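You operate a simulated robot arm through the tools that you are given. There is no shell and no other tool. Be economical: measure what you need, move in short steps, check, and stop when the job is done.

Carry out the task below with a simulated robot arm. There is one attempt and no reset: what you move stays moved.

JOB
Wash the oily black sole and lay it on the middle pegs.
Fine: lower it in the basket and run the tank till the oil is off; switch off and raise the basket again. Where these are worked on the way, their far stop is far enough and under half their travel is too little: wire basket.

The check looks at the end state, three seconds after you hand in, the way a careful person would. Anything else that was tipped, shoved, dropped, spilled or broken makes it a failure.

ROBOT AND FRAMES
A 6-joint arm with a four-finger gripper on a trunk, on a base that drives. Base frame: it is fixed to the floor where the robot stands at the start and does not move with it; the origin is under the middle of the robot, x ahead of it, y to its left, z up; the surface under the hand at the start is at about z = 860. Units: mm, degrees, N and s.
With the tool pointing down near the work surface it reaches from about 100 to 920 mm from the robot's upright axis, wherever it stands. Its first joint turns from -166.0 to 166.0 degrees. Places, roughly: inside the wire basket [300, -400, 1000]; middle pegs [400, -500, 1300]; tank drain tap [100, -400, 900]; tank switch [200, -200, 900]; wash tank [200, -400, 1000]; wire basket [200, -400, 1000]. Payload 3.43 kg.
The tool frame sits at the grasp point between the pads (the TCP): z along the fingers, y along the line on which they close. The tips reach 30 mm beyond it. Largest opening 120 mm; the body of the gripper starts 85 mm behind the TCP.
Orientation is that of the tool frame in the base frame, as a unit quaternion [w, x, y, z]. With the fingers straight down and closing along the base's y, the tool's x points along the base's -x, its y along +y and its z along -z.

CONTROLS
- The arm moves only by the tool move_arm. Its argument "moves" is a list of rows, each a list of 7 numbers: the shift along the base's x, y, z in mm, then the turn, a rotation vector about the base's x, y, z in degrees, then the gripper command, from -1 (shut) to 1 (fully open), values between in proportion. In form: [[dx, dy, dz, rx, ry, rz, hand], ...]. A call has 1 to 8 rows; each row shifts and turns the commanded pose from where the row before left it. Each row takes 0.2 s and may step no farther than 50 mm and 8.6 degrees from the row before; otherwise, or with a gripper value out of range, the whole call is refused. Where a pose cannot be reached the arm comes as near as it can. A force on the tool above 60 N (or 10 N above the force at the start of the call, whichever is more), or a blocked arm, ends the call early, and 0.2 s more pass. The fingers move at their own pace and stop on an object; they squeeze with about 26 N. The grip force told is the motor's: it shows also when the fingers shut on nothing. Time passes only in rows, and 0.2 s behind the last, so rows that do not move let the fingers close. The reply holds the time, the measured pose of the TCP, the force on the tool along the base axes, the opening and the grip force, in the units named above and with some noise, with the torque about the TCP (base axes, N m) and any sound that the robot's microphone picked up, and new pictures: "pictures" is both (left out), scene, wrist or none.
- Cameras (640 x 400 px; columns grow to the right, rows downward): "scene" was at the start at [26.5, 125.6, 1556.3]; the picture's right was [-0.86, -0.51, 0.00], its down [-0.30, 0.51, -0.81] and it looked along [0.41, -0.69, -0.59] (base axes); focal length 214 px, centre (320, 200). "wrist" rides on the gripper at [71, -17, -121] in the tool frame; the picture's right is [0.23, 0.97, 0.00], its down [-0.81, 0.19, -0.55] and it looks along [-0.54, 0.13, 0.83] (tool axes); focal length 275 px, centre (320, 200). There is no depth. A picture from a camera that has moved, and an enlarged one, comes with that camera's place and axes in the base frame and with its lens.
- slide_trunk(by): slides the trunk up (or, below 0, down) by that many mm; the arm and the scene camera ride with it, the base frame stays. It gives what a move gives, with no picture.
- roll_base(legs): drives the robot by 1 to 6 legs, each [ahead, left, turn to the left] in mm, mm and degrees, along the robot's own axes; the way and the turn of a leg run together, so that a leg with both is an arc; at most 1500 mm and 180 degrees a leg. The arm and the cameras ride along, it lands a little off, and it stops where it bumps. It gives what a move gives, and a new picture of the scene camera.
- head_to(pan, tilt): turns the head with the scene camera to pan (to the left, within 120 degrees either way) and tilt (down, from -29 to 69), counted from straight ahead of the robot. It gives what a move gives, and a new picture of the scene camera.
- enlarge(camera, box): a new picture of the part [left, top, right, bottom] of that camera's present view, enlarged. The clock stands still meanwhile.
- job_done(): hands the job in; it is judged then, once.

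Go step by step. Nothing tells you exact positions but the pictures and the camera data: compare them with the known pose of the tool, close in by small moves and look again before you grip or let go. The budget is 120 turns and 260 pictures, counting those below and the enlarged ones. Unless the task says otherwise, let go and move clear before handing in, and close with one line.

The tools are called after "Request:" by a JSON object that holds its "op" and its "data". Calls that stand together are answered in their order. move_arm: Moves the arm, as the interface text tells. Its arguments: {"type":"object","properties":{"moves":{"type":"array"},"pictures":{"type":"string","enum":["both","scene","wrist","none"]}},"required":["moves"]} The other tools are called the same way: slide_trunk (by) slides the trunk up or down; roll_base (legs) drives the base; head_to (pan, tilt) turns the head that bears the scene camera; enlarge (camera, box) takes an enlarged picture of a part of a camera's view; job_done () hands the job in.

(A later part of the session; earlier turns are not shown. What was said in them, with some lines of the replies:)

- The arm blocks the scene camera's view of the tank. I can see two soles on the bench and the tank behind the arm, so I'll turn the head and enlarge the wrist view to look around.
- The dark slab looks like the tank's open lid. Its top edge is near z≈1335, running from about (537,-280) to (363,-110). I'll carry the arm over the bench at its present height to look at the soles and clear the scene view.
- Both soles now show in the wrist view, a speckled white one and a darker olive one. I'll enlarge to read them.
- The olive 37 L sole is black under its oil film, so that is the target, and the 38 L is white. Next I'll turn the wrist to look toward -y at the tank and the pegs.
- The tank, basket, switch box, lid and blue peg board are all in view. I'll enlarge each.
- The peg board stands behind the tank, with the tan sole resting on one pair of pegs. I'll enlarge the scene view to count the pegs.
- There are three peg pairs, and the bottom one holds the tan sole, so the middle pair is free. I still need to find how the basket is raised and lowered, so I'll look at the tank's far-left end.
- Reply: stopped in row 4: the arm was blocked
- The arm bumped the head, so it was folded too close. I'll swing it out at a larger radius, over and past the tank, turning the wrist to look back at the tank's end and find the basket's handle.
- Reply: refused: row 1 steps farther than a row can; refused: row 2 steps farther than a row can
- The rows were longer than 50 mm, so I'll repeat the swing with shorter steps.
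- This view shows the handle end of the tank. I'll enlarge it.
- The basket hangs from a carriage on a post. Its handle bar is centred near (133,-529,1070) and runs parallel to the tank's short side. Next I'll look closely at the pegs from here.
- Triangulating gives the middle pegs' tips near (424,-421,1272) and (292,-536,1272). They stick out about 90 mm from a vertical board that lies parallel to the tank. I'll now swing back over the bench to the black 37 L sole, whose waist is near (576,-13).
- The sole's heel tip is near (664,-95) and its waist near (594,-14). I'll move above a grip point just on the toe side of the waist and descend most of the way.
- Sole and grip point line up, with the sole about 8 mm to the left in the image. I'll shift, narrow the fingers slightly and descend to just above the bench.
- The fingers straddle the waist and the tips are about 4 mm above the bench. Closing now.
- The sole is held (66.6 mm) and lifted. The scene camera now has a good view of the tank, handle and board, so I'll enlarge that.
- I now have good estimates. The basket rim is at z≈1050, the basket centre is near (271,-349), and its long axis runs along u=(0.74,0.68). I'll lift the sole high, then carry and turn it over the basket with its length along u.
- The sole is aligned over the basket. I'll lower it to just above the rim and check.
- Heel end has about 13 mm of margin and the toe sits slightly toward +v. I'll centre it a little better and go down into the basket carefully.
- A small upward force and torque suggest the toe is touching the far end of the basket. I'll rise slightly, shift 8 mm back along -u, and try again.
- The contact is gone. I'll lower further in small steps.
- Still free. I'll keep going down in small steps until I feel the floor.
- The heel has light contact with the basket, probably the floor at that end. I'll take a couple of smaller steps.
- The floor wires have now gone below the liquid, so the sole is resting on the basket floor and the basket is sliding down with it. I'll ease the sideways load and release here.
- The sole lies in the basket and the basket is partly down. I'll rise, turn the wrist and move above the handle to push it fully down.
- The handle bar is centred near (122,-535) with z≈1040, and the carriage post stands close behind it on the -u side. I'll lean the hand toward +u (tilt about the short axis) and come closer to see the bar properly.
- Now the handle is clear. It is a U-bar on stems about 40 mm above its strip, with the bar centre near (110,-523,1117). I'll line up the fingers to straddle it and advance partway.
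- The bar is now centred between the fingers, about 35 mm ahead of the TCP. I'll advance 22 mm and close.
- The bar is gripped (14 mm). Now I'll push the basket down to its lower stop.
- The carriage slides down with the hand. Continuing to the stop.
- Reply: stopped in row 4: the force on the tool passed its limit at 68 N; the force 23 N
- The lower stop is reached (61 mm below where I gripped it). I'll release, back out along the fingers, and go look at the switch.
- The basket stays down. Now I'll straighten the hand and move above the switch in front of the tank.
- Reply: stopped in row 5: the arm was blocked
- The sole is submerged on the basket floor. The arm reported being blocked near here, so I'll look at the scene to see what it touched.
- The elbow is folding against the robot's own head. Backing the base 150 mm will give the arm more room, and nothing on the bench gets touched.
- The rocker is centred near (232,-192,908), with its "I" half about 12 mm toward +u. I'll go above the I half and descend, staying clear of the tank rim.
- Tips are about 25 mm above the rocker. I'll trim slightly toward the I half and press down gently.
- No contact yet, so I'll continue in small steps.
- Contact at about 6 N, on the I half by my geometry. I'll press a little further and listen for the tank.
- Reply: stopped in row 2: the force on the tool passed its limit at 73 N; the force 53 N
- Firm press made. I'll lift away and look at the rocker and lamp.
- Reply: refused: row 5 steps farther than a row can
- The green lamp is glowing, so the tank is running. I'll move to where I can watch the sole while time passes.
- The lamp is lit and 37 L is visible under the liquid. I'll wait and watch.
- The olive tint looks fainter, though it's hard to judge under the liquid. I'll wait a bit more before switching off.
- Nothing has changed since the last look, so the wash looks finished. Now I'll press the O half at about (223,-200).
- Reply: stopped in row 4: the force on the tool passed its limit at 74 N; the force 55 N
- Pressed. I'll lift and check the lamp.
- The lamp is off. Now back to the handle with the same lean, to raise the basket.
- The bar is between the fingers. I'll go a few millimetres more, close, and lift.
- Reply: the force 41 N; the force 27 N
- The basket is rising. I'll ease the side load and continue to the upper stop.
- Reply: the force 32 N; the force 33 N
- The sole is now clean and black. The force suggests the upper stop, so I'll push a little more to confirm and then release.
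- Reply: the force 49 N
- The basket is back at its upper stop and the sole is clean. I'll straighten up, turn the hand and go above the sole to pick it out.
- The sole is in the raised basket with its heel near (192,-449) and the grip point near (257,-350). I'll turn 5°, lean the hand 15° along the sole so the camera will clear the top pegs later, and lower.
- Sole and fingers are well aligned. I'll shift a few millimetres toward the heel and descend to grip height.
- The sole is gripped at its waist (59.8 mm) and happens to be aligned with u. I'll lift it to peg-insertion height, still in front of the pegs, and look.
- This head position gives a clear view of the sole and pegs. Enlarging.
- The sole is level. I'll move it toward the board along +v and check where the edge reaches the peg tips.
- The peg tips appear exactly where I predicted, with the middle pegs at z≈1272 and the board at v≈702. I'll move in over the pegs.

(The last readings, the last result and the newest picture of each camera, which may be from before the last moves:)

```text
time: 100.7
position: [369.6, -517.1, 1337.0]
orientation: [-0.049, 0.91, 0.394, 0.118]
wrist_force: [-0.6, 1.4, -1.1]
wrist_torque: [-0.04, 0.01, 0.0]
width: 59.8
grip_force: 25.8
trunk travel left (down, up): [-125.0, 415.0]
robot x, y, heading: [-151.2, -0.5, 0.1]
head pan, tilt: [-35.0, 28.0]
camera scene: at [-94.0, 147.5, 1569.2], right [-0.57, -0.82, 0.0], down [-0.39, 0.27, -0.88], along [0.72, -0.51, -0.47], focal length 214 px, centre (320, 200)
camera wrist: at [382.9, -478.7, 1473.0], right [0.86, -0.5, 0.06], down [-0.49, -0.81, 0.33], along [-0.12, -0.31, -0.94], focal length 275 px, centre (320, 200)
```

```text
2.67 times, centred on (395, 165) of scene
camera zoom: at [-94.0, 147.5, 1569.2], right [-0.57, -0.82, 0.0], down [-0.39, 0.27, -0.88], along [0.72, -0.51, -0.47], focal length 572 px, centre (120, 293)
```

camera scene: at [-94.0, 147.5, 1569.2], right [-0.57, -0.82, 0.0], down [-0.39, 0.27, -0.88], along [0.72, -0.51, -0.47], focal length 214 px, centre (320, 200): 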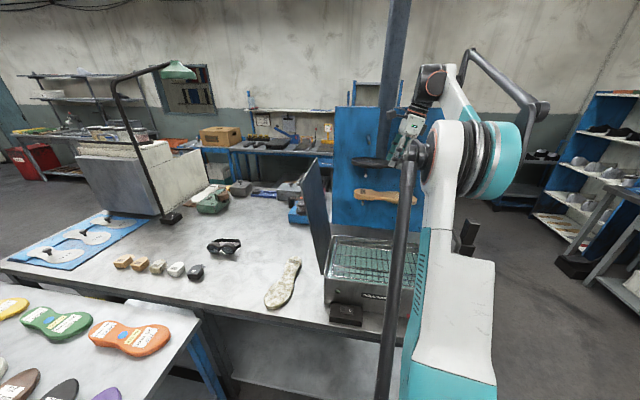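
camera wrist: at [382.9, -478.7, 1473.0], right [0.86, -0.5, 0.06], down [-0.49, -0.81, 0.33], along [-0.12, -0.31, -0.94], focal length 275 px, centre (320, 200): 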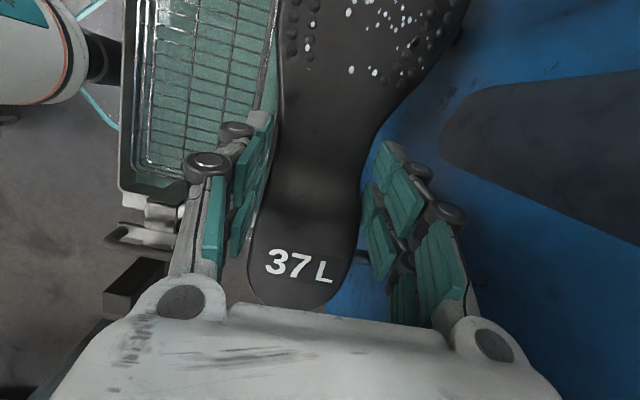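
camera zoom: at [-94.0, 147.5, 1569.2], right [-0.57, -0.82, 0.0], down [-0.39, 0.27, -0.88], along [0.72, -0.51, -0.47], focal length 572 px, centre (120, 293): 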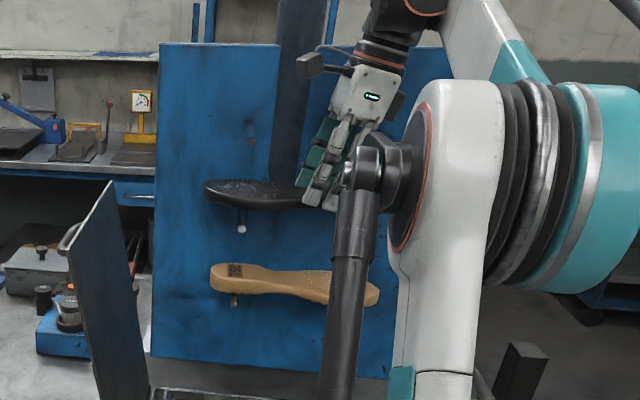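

The sole is over both pegs with the toe just clear of the board. I'll back off 6 mm for clearance and lower gently onto the pegs.

Request:
{"op": "move_arm", "data": {"moves": [[-4, 4.4, 0, 0, 0, 0, -1], [0, 0, -8, 0, 0, 0, -1], [0, 0, -5, 0, 0, 0, -1]], "pictures": "none"}}

Request:
{"op": "move_arm", "data": {"moves": [[0, 0, -4, 0, 0, 0, -1]], "pictures": "scene"}}

Request:
{"op": "enlarge", "data": {"camera": "scene", "box": [350, 120, 430, 210]}}

```text
time: 101.5
position: [364.9, -513.0, 1326.0]
orientation: [-0.049, 0.91, 0.394, 0.119]
wrist_force: [-0.3, -0.3, -1.9]
wrist_torque: [-0.03, 0.03, 0.01]
width: 60.0
grip_force: 26.3
trunk travel left (down, up): [-125.0, 415.0]
robot x, y, heading: [-152.0, 0.5, -0.1]
head pan, tilt: [-35.0, 28.0]
```

```text
time: 101.9
position: [365.1, -512.6, 1322.4]
orientation: [-0.049, 0.91, 0.395, 0.118]
wrist_force: [-1.4, -0.6, -1.9]
wrist_torque: [-0.04, 0.04, 0.01]
width: 59.8
grip_force: 26.4
trunk travel left (down, up): [-125.0, 415.0]
robot x, y, heading: [-154.3, 1.5, -0.1]
head pan, tilt: [-35.0, 28.0]
camera scene: at [-94.3, 147.9, 1569.3], right [-0.57, -0.82, 0.0], down [-0.38, 0.27, -0.88], along [0.72, -0.51, -0.47], focal length 214 px, centre (320, 200)
```

scene: 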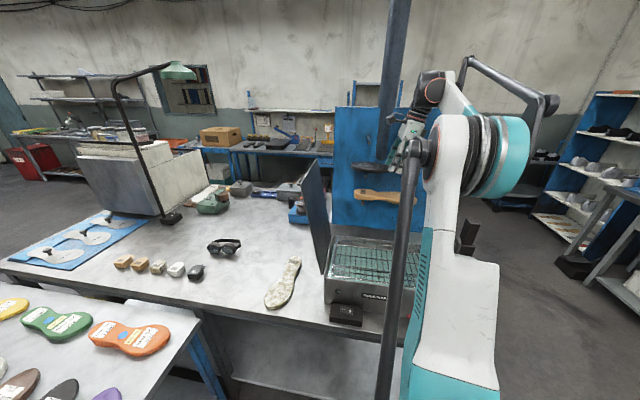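

```text
4.44 times, centred on (390, 165) of scene
camera zoom: at [-94.3, 147.9, 1569.3], right [-0.57, -0.82, 0.0], down [-0.38, 0.27, -0.88], along [0.72, -0.51, -0.47], focal length 953 px, centre (9, 356)
```

zoom: 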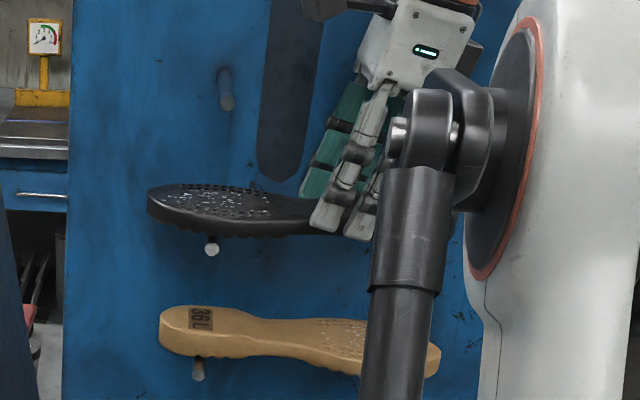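

Request:
{"op": "move_arm", "data": {"moves": [[0, 0, -4, 0, 0, 0, -1]], "pictures": "none"}}

Request:
{"op": "move_arm", "data": {"moves": [[0, 0, -3, 0, 0, 0, -1]], "pictures": "none"}}

Request:
{"op": "move_arm", "data": {"moves": [[0, 0, -3, 0, 0, 0, -1]], "pictures": "none"}}

Request:
{"op": "enlarge", "data": {"camera": "scene", "box": [350, 120, 430, 210]}}

```text
time: 102.3
position: [365.3, -513.0, 1318.7]
orientation: [-0.049, 0.91, 0.395, 0.119]
wrist_force: [-0.1, 0.4, -1.7]
wrist_torque: [-0.05, 0.05, 0.0]
width: 60.1
grip_force: 26.3
trunk travel left (down, up): [-125.0, 415.0]
robot x, y, heading: [-152.4, 0.6, -0.4]
head pan, tilt: [-35.0, 28.0]
```

```text
time: 102.9
position: [365.2, -513.7, 1318.9]
orientation: [-0.047, 0.91, 0.395, 0.119]
wrist_force: [5.9, -7.8, 24.1]
wrist_torque: [-0.65, 1.65, 0.63]
width: 60.1
grip_force: 26.3
trunk travel left (down, up): [-125.0, 415.0]
robot x, y, heading: [-152.0, -0.7, -0.1]
head pan, tilt: [-35.0, 28.0]
stopped in row 1: the force on the tool passed its limit at 64 N (the readings are from after the stop); the commanded pose is now the measured one
```

```text
time: 103.3
position: [364.1, -512.6, 1317.4]
orientation: [-0.046, 0.909, 0.396, 0.119]
wrist_force: [3.1, -6.1, 20.0]
wrist_torque: [-0.44, 1.49, 0.41]
width: 59.8
grip_force: 25.7
trunk travel left (down, up): [-125.0, 415.0]
robot x, y, heading: [-151.3, -1.2, 0.4]
head pan, tilt: [-35.0, 28.0]
stopped in row 1: the force on the tool passed its limit at 69 N (the readings are from after the stop); the commanded pose is now the measured one
```

```text
4.44 times, centred on (390, 165) of scene
camera zoom: at [-94.7, 148.1, 1569.1], right [-0.57, -0.82, 0.0], down [-0.38, 0.27, -0.88], along [0.72, -0.51, -0.47], focal length 953 px, centre (9, 356)
```

zoom: 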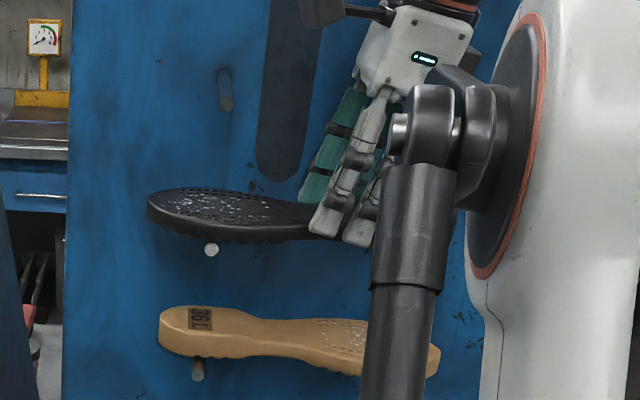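

The heel side has landed on the -u peg (contact near its tip) and the toe side is about 3–4 mm above the other. I'll ease off and release gently so it settles.

Request:
{"op": "move_arm", "data": {"moves": [[0, 0, 0.5, 0, 0, 0, -1], [0, 0, 0, 0, 0, 0, 0.15], [0, 0, 0, 0, 0, 0, 0.3], [0, 0, 0, 0, 0, 0, 0.3]], "pictures": "both"}}

Request:
{"op": "enlarge", "data": {"camera": "scene", "box": [350, 120, 430, 210]}}

```text
time: 104.3
position: [364.8, -512.8, 1317.7]
orientation: [-0.046, 0.909, 0.396, 0.119]
wrist_force: [5.3, -9.1, 28.2]
wrist_torque: [-0.54, 1.92, 0.71]
width: 77.9
grip_force: 0.0
trunk travel left (down, up): [-125.0, 415.0]
robot x, y, heading: [-150.8, 1.8, 0.0]
head pan, tilt: [-35.0, 28.0]
camera scene: at [-94.9, 148.1, 1569.4], right [-0.57, -0.82, 0.0], down [-0.38, 0.27, -0.88], along [0.72, -0.51, -0.47], focal length 214 px, centre (320, 200)
camera wrist: at [377.9, -473.6, 1453.8], right [0.86, -0.5, 0.07], down [-0.49, -0.8, 0.33], along [-0.11, -0.32, -0.94], focal length 275 px, centre (320, 200)
```

scene: 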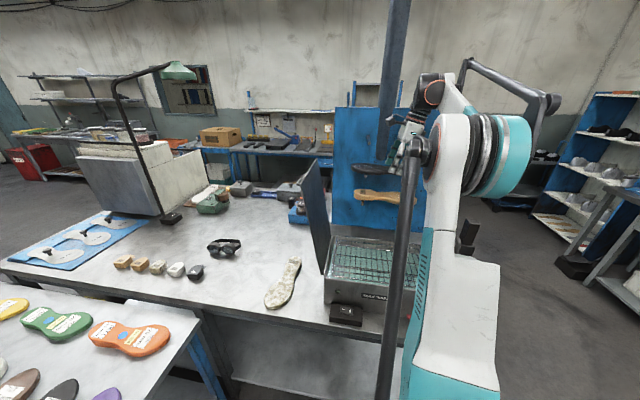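
wrist: 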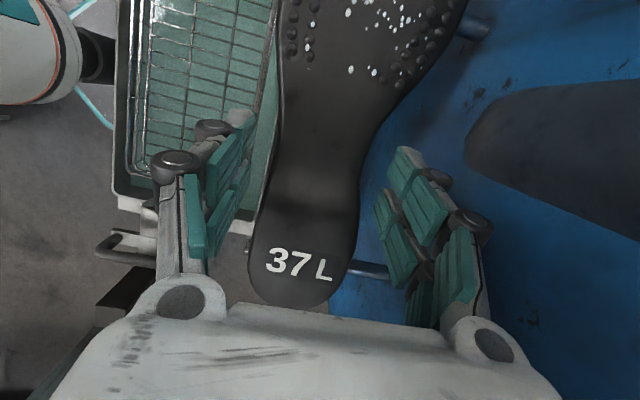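

```text
4.44 times, centred on (390, 165) of scene
camera zoom: at [-94.9, 148.1, 1569.4], right [-0.57, -0.82, 0.0], down [-0.38, 0.27, -0.88], along [0.72, -0.51, -0.47], focal length 953 px, centre (9, 356)
```

zoom: 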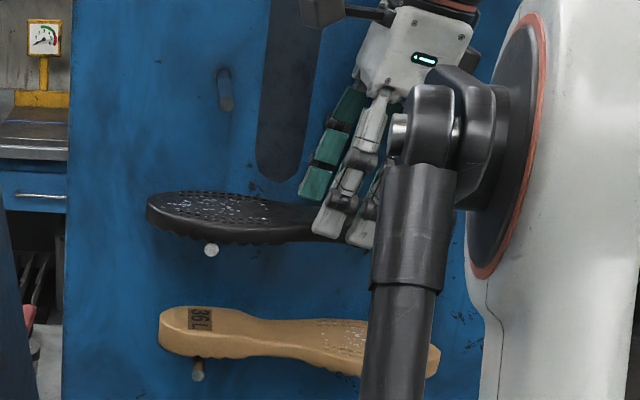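

The 28 N remains after opening, so the hand itself is resting on the top peg, and the sole is free on the middle pegs. I'll lift straight up slowly.

Request:
{"op": "move_arm", "data": {"moves": [[0, 0, 4, 0, 0, 0, 0.3], [0, 0, 6, 0, 0, 0, 0.3]], "pictures": "scene"}}

Request:
{"op": "enlarge", "data": {"camera": "scene", "box": [340, 100, 440, 220]}}

```text
time: 104.9
position: [365.6, -513.9, 1326.9]
orientation: [-0.047, 0.91, 0.396, 0.118]
wrist_force: [0.9, 0.8, 0.7]
wrist_torque: [0.04, -0.01, -0.03]
width: 77.9
grip_force: 0.1
trunk travel left (down, up): [-125.0, 415.0]
robot x, y, heading: [-150.8, 0.6, 0.0]
head pan, tilt: [-35.0, 28.0]
camera scene: at [-94.0, 147.5, 1569.2], right [-0.57, -0.82, 0.0], down [-0.38, 0.27, -0.88], along [0.72, -0.51, -0.47], focal length 214 px, centre (320, 200)
```

scene: 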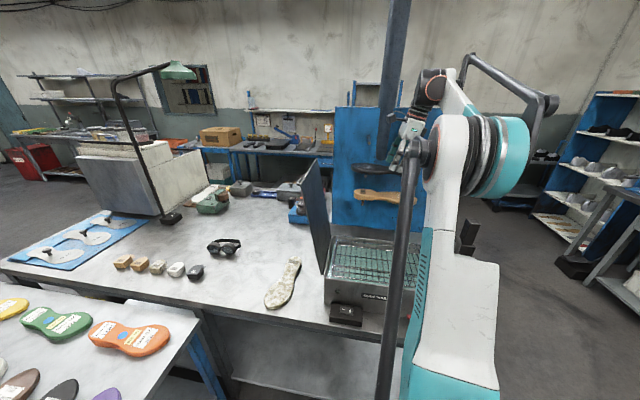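

```text
3.33 times, centred on (390, 160) of scene
camera zoom: at [-94.0, 147.5, 1569.2], right [-0.57, -0.82, 0.0], down [-0.38, 0.27, -0.88], along [0.72, -0.51, -0.47], focal length 715 px, centre (87, 333)
```

zoom: 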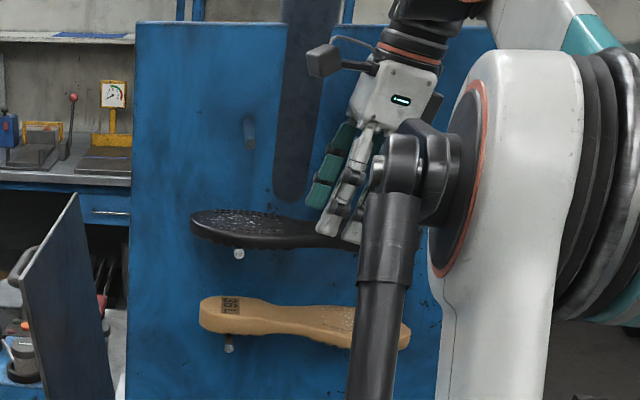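

Force is gone and the sole stays on the pegs. I'll rise clear and back away from the board.

Request:
{"op": "move_arm", "data": {"moves": [[0, 0, 15, 0, 0, 0, 0.3], [0, 0, 20, 0, 0, 0, 0.3], [0, 0, 15, 0, 0, 0, 0.3]], "pictures": "wrist"}}

```text
time: 105.7
position: [364.5, -514.4, 1377.8]
orientation: [-0.047, 0.909, 0.396, 0.118]
wrist_force: [0.6, 0.0, -1.3]
wrist_torque: [0.01, 0.01, 0.01]
width: 78.2
grip_force: 0.0
trunk travel left (down, up): [-125.0, 415.0]
robot x, y, heading: [-149.4, -4.7, 0.2]
head pan, tilt: [-35.0, 28.0]
camera wrist: at [378.1, -474.2, 1512.7], right [0.86, -0.5, 0.07], down [-0.49, -0.8, 0.33], along [-0.11, -0.32, -0.94], focal length 275 px, centre (320, 200)
```

wrist: 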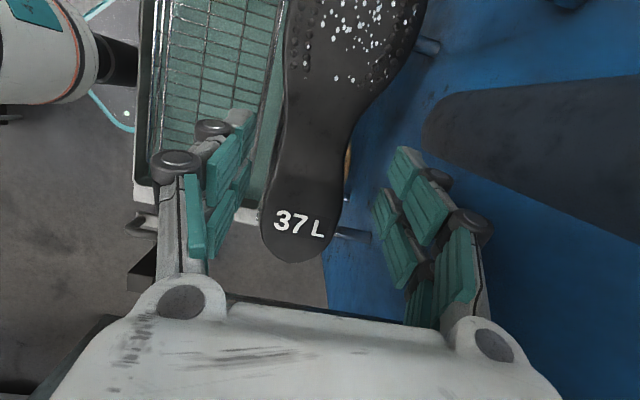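

Request:
{"op": "move_arm", "data": {"moves": [[-27, 29.5, 0, 0, 0, 0, 0.3], [-27, 29.5, 0, 0, 0, 0, 0.3], [-27, 29.5, 0, 0, 0, 0, 0.3], [-27, 29.5, 0, 0, 0, 0, 0.3], [-20, 30, 20, 0, 0, 0, 0.3], [-10, 35, 20, 0, 0, 0, 0.3]], "pictures": "both"}}

Request:
{"op": "enlarge", "data": {"camera": "scene", "box": [325, 90, 465, 240]}}

Request:
{"op": "enlarge", "data": {"camera": "scene", "box": [180, 150, 480, 350]}}

```text
time: 107.1
position: [229.6, -329.9, 1419.5]
orientation: [-0.045, 0.91, 0.396, 0.118]
wrist_force: [-0.5, -0.3, -0.6]
wrist_torque: [-0.04, -0.01, 0.01]
width: 78.0
grip_force: 0.1
trunk travel left (down, up): [-125.0, 415.0]
robot x, y, heading: [-149.5, -0.1, 0.1]
head pan, tilt: [-35.0, 28.0]
camera scene: at [-94.5, 148.2, 1569.3], right [-0.57, -0.82, 0.0], down [-0.38, 0.27, -0.88], along [0.72, -0.51, -0.47], focal length 214 px, centre (320, 200)
camera wrist: at [242.4, -289.9, 1555.6], right [0.86, -0.5, 0.07], down [-0.49, -0.8, 0.33], along [-0.11, -0.32, -0.94], focal length 275 px, centre (320, 200)
```

scene: 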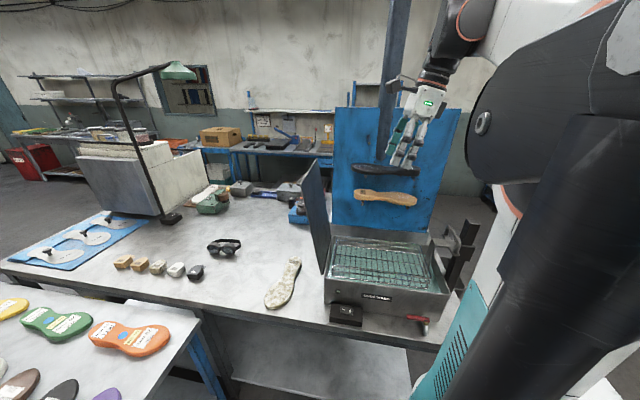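
wrist: 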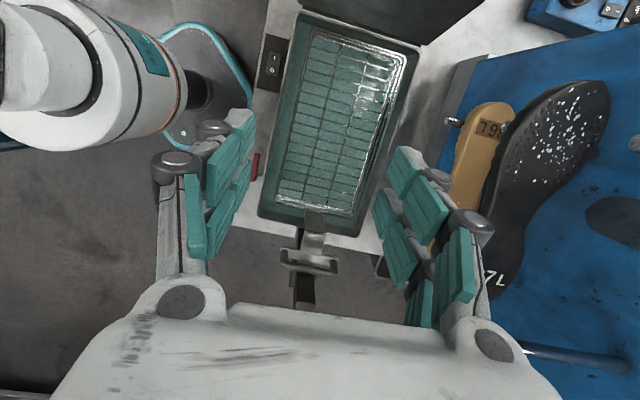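

```text
2.67 times, centred on (395, 165) of scene
camera zoom: at [-94.5, 148.2, 1569.3], right [-0.57, -0.82, 0.0], down [-0.38, 0.27, -0.88], along [0.72, -0.51, -0.47], focal length 572 px, centre (120, 293)
```

zoom: 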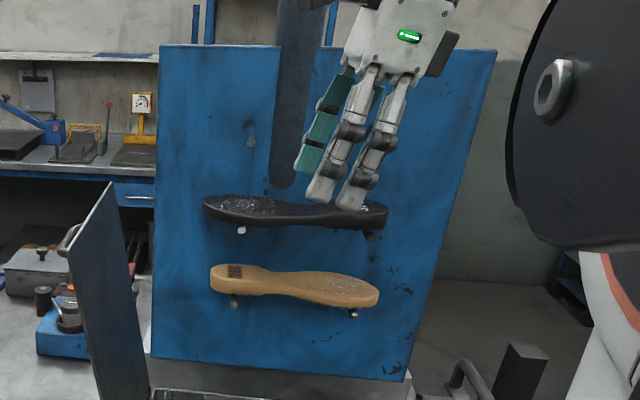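

```text
2.00 times, centred on (330, 250) of scene
camera zoom: at [-94.5, 148.2, 1569.3], right [-0.57, -0.82, 0.0], down [-0.38, 0.27, -0.88], along [0.72, -0.51, -0.47], focal length 429 px, centre (300, 100)
```

zoom: 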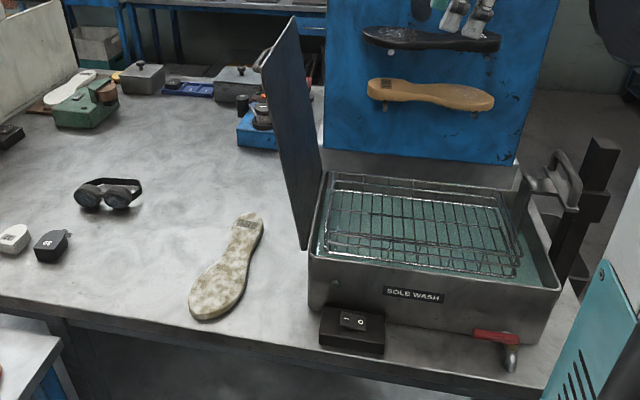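

The clean black sole lies on both middle pegs, the basket is raised and empty, the tank is off, and nothing else has moved. The hand is clear, so I'm handing in.

Request:
{"op": "job_done", "data": {}}

```text
The job is handed in.
```

I washed the black 37 L sole until no oil was visible and laid it across the middle pegs; the tank is switched off and the basket is back up at its top stop.
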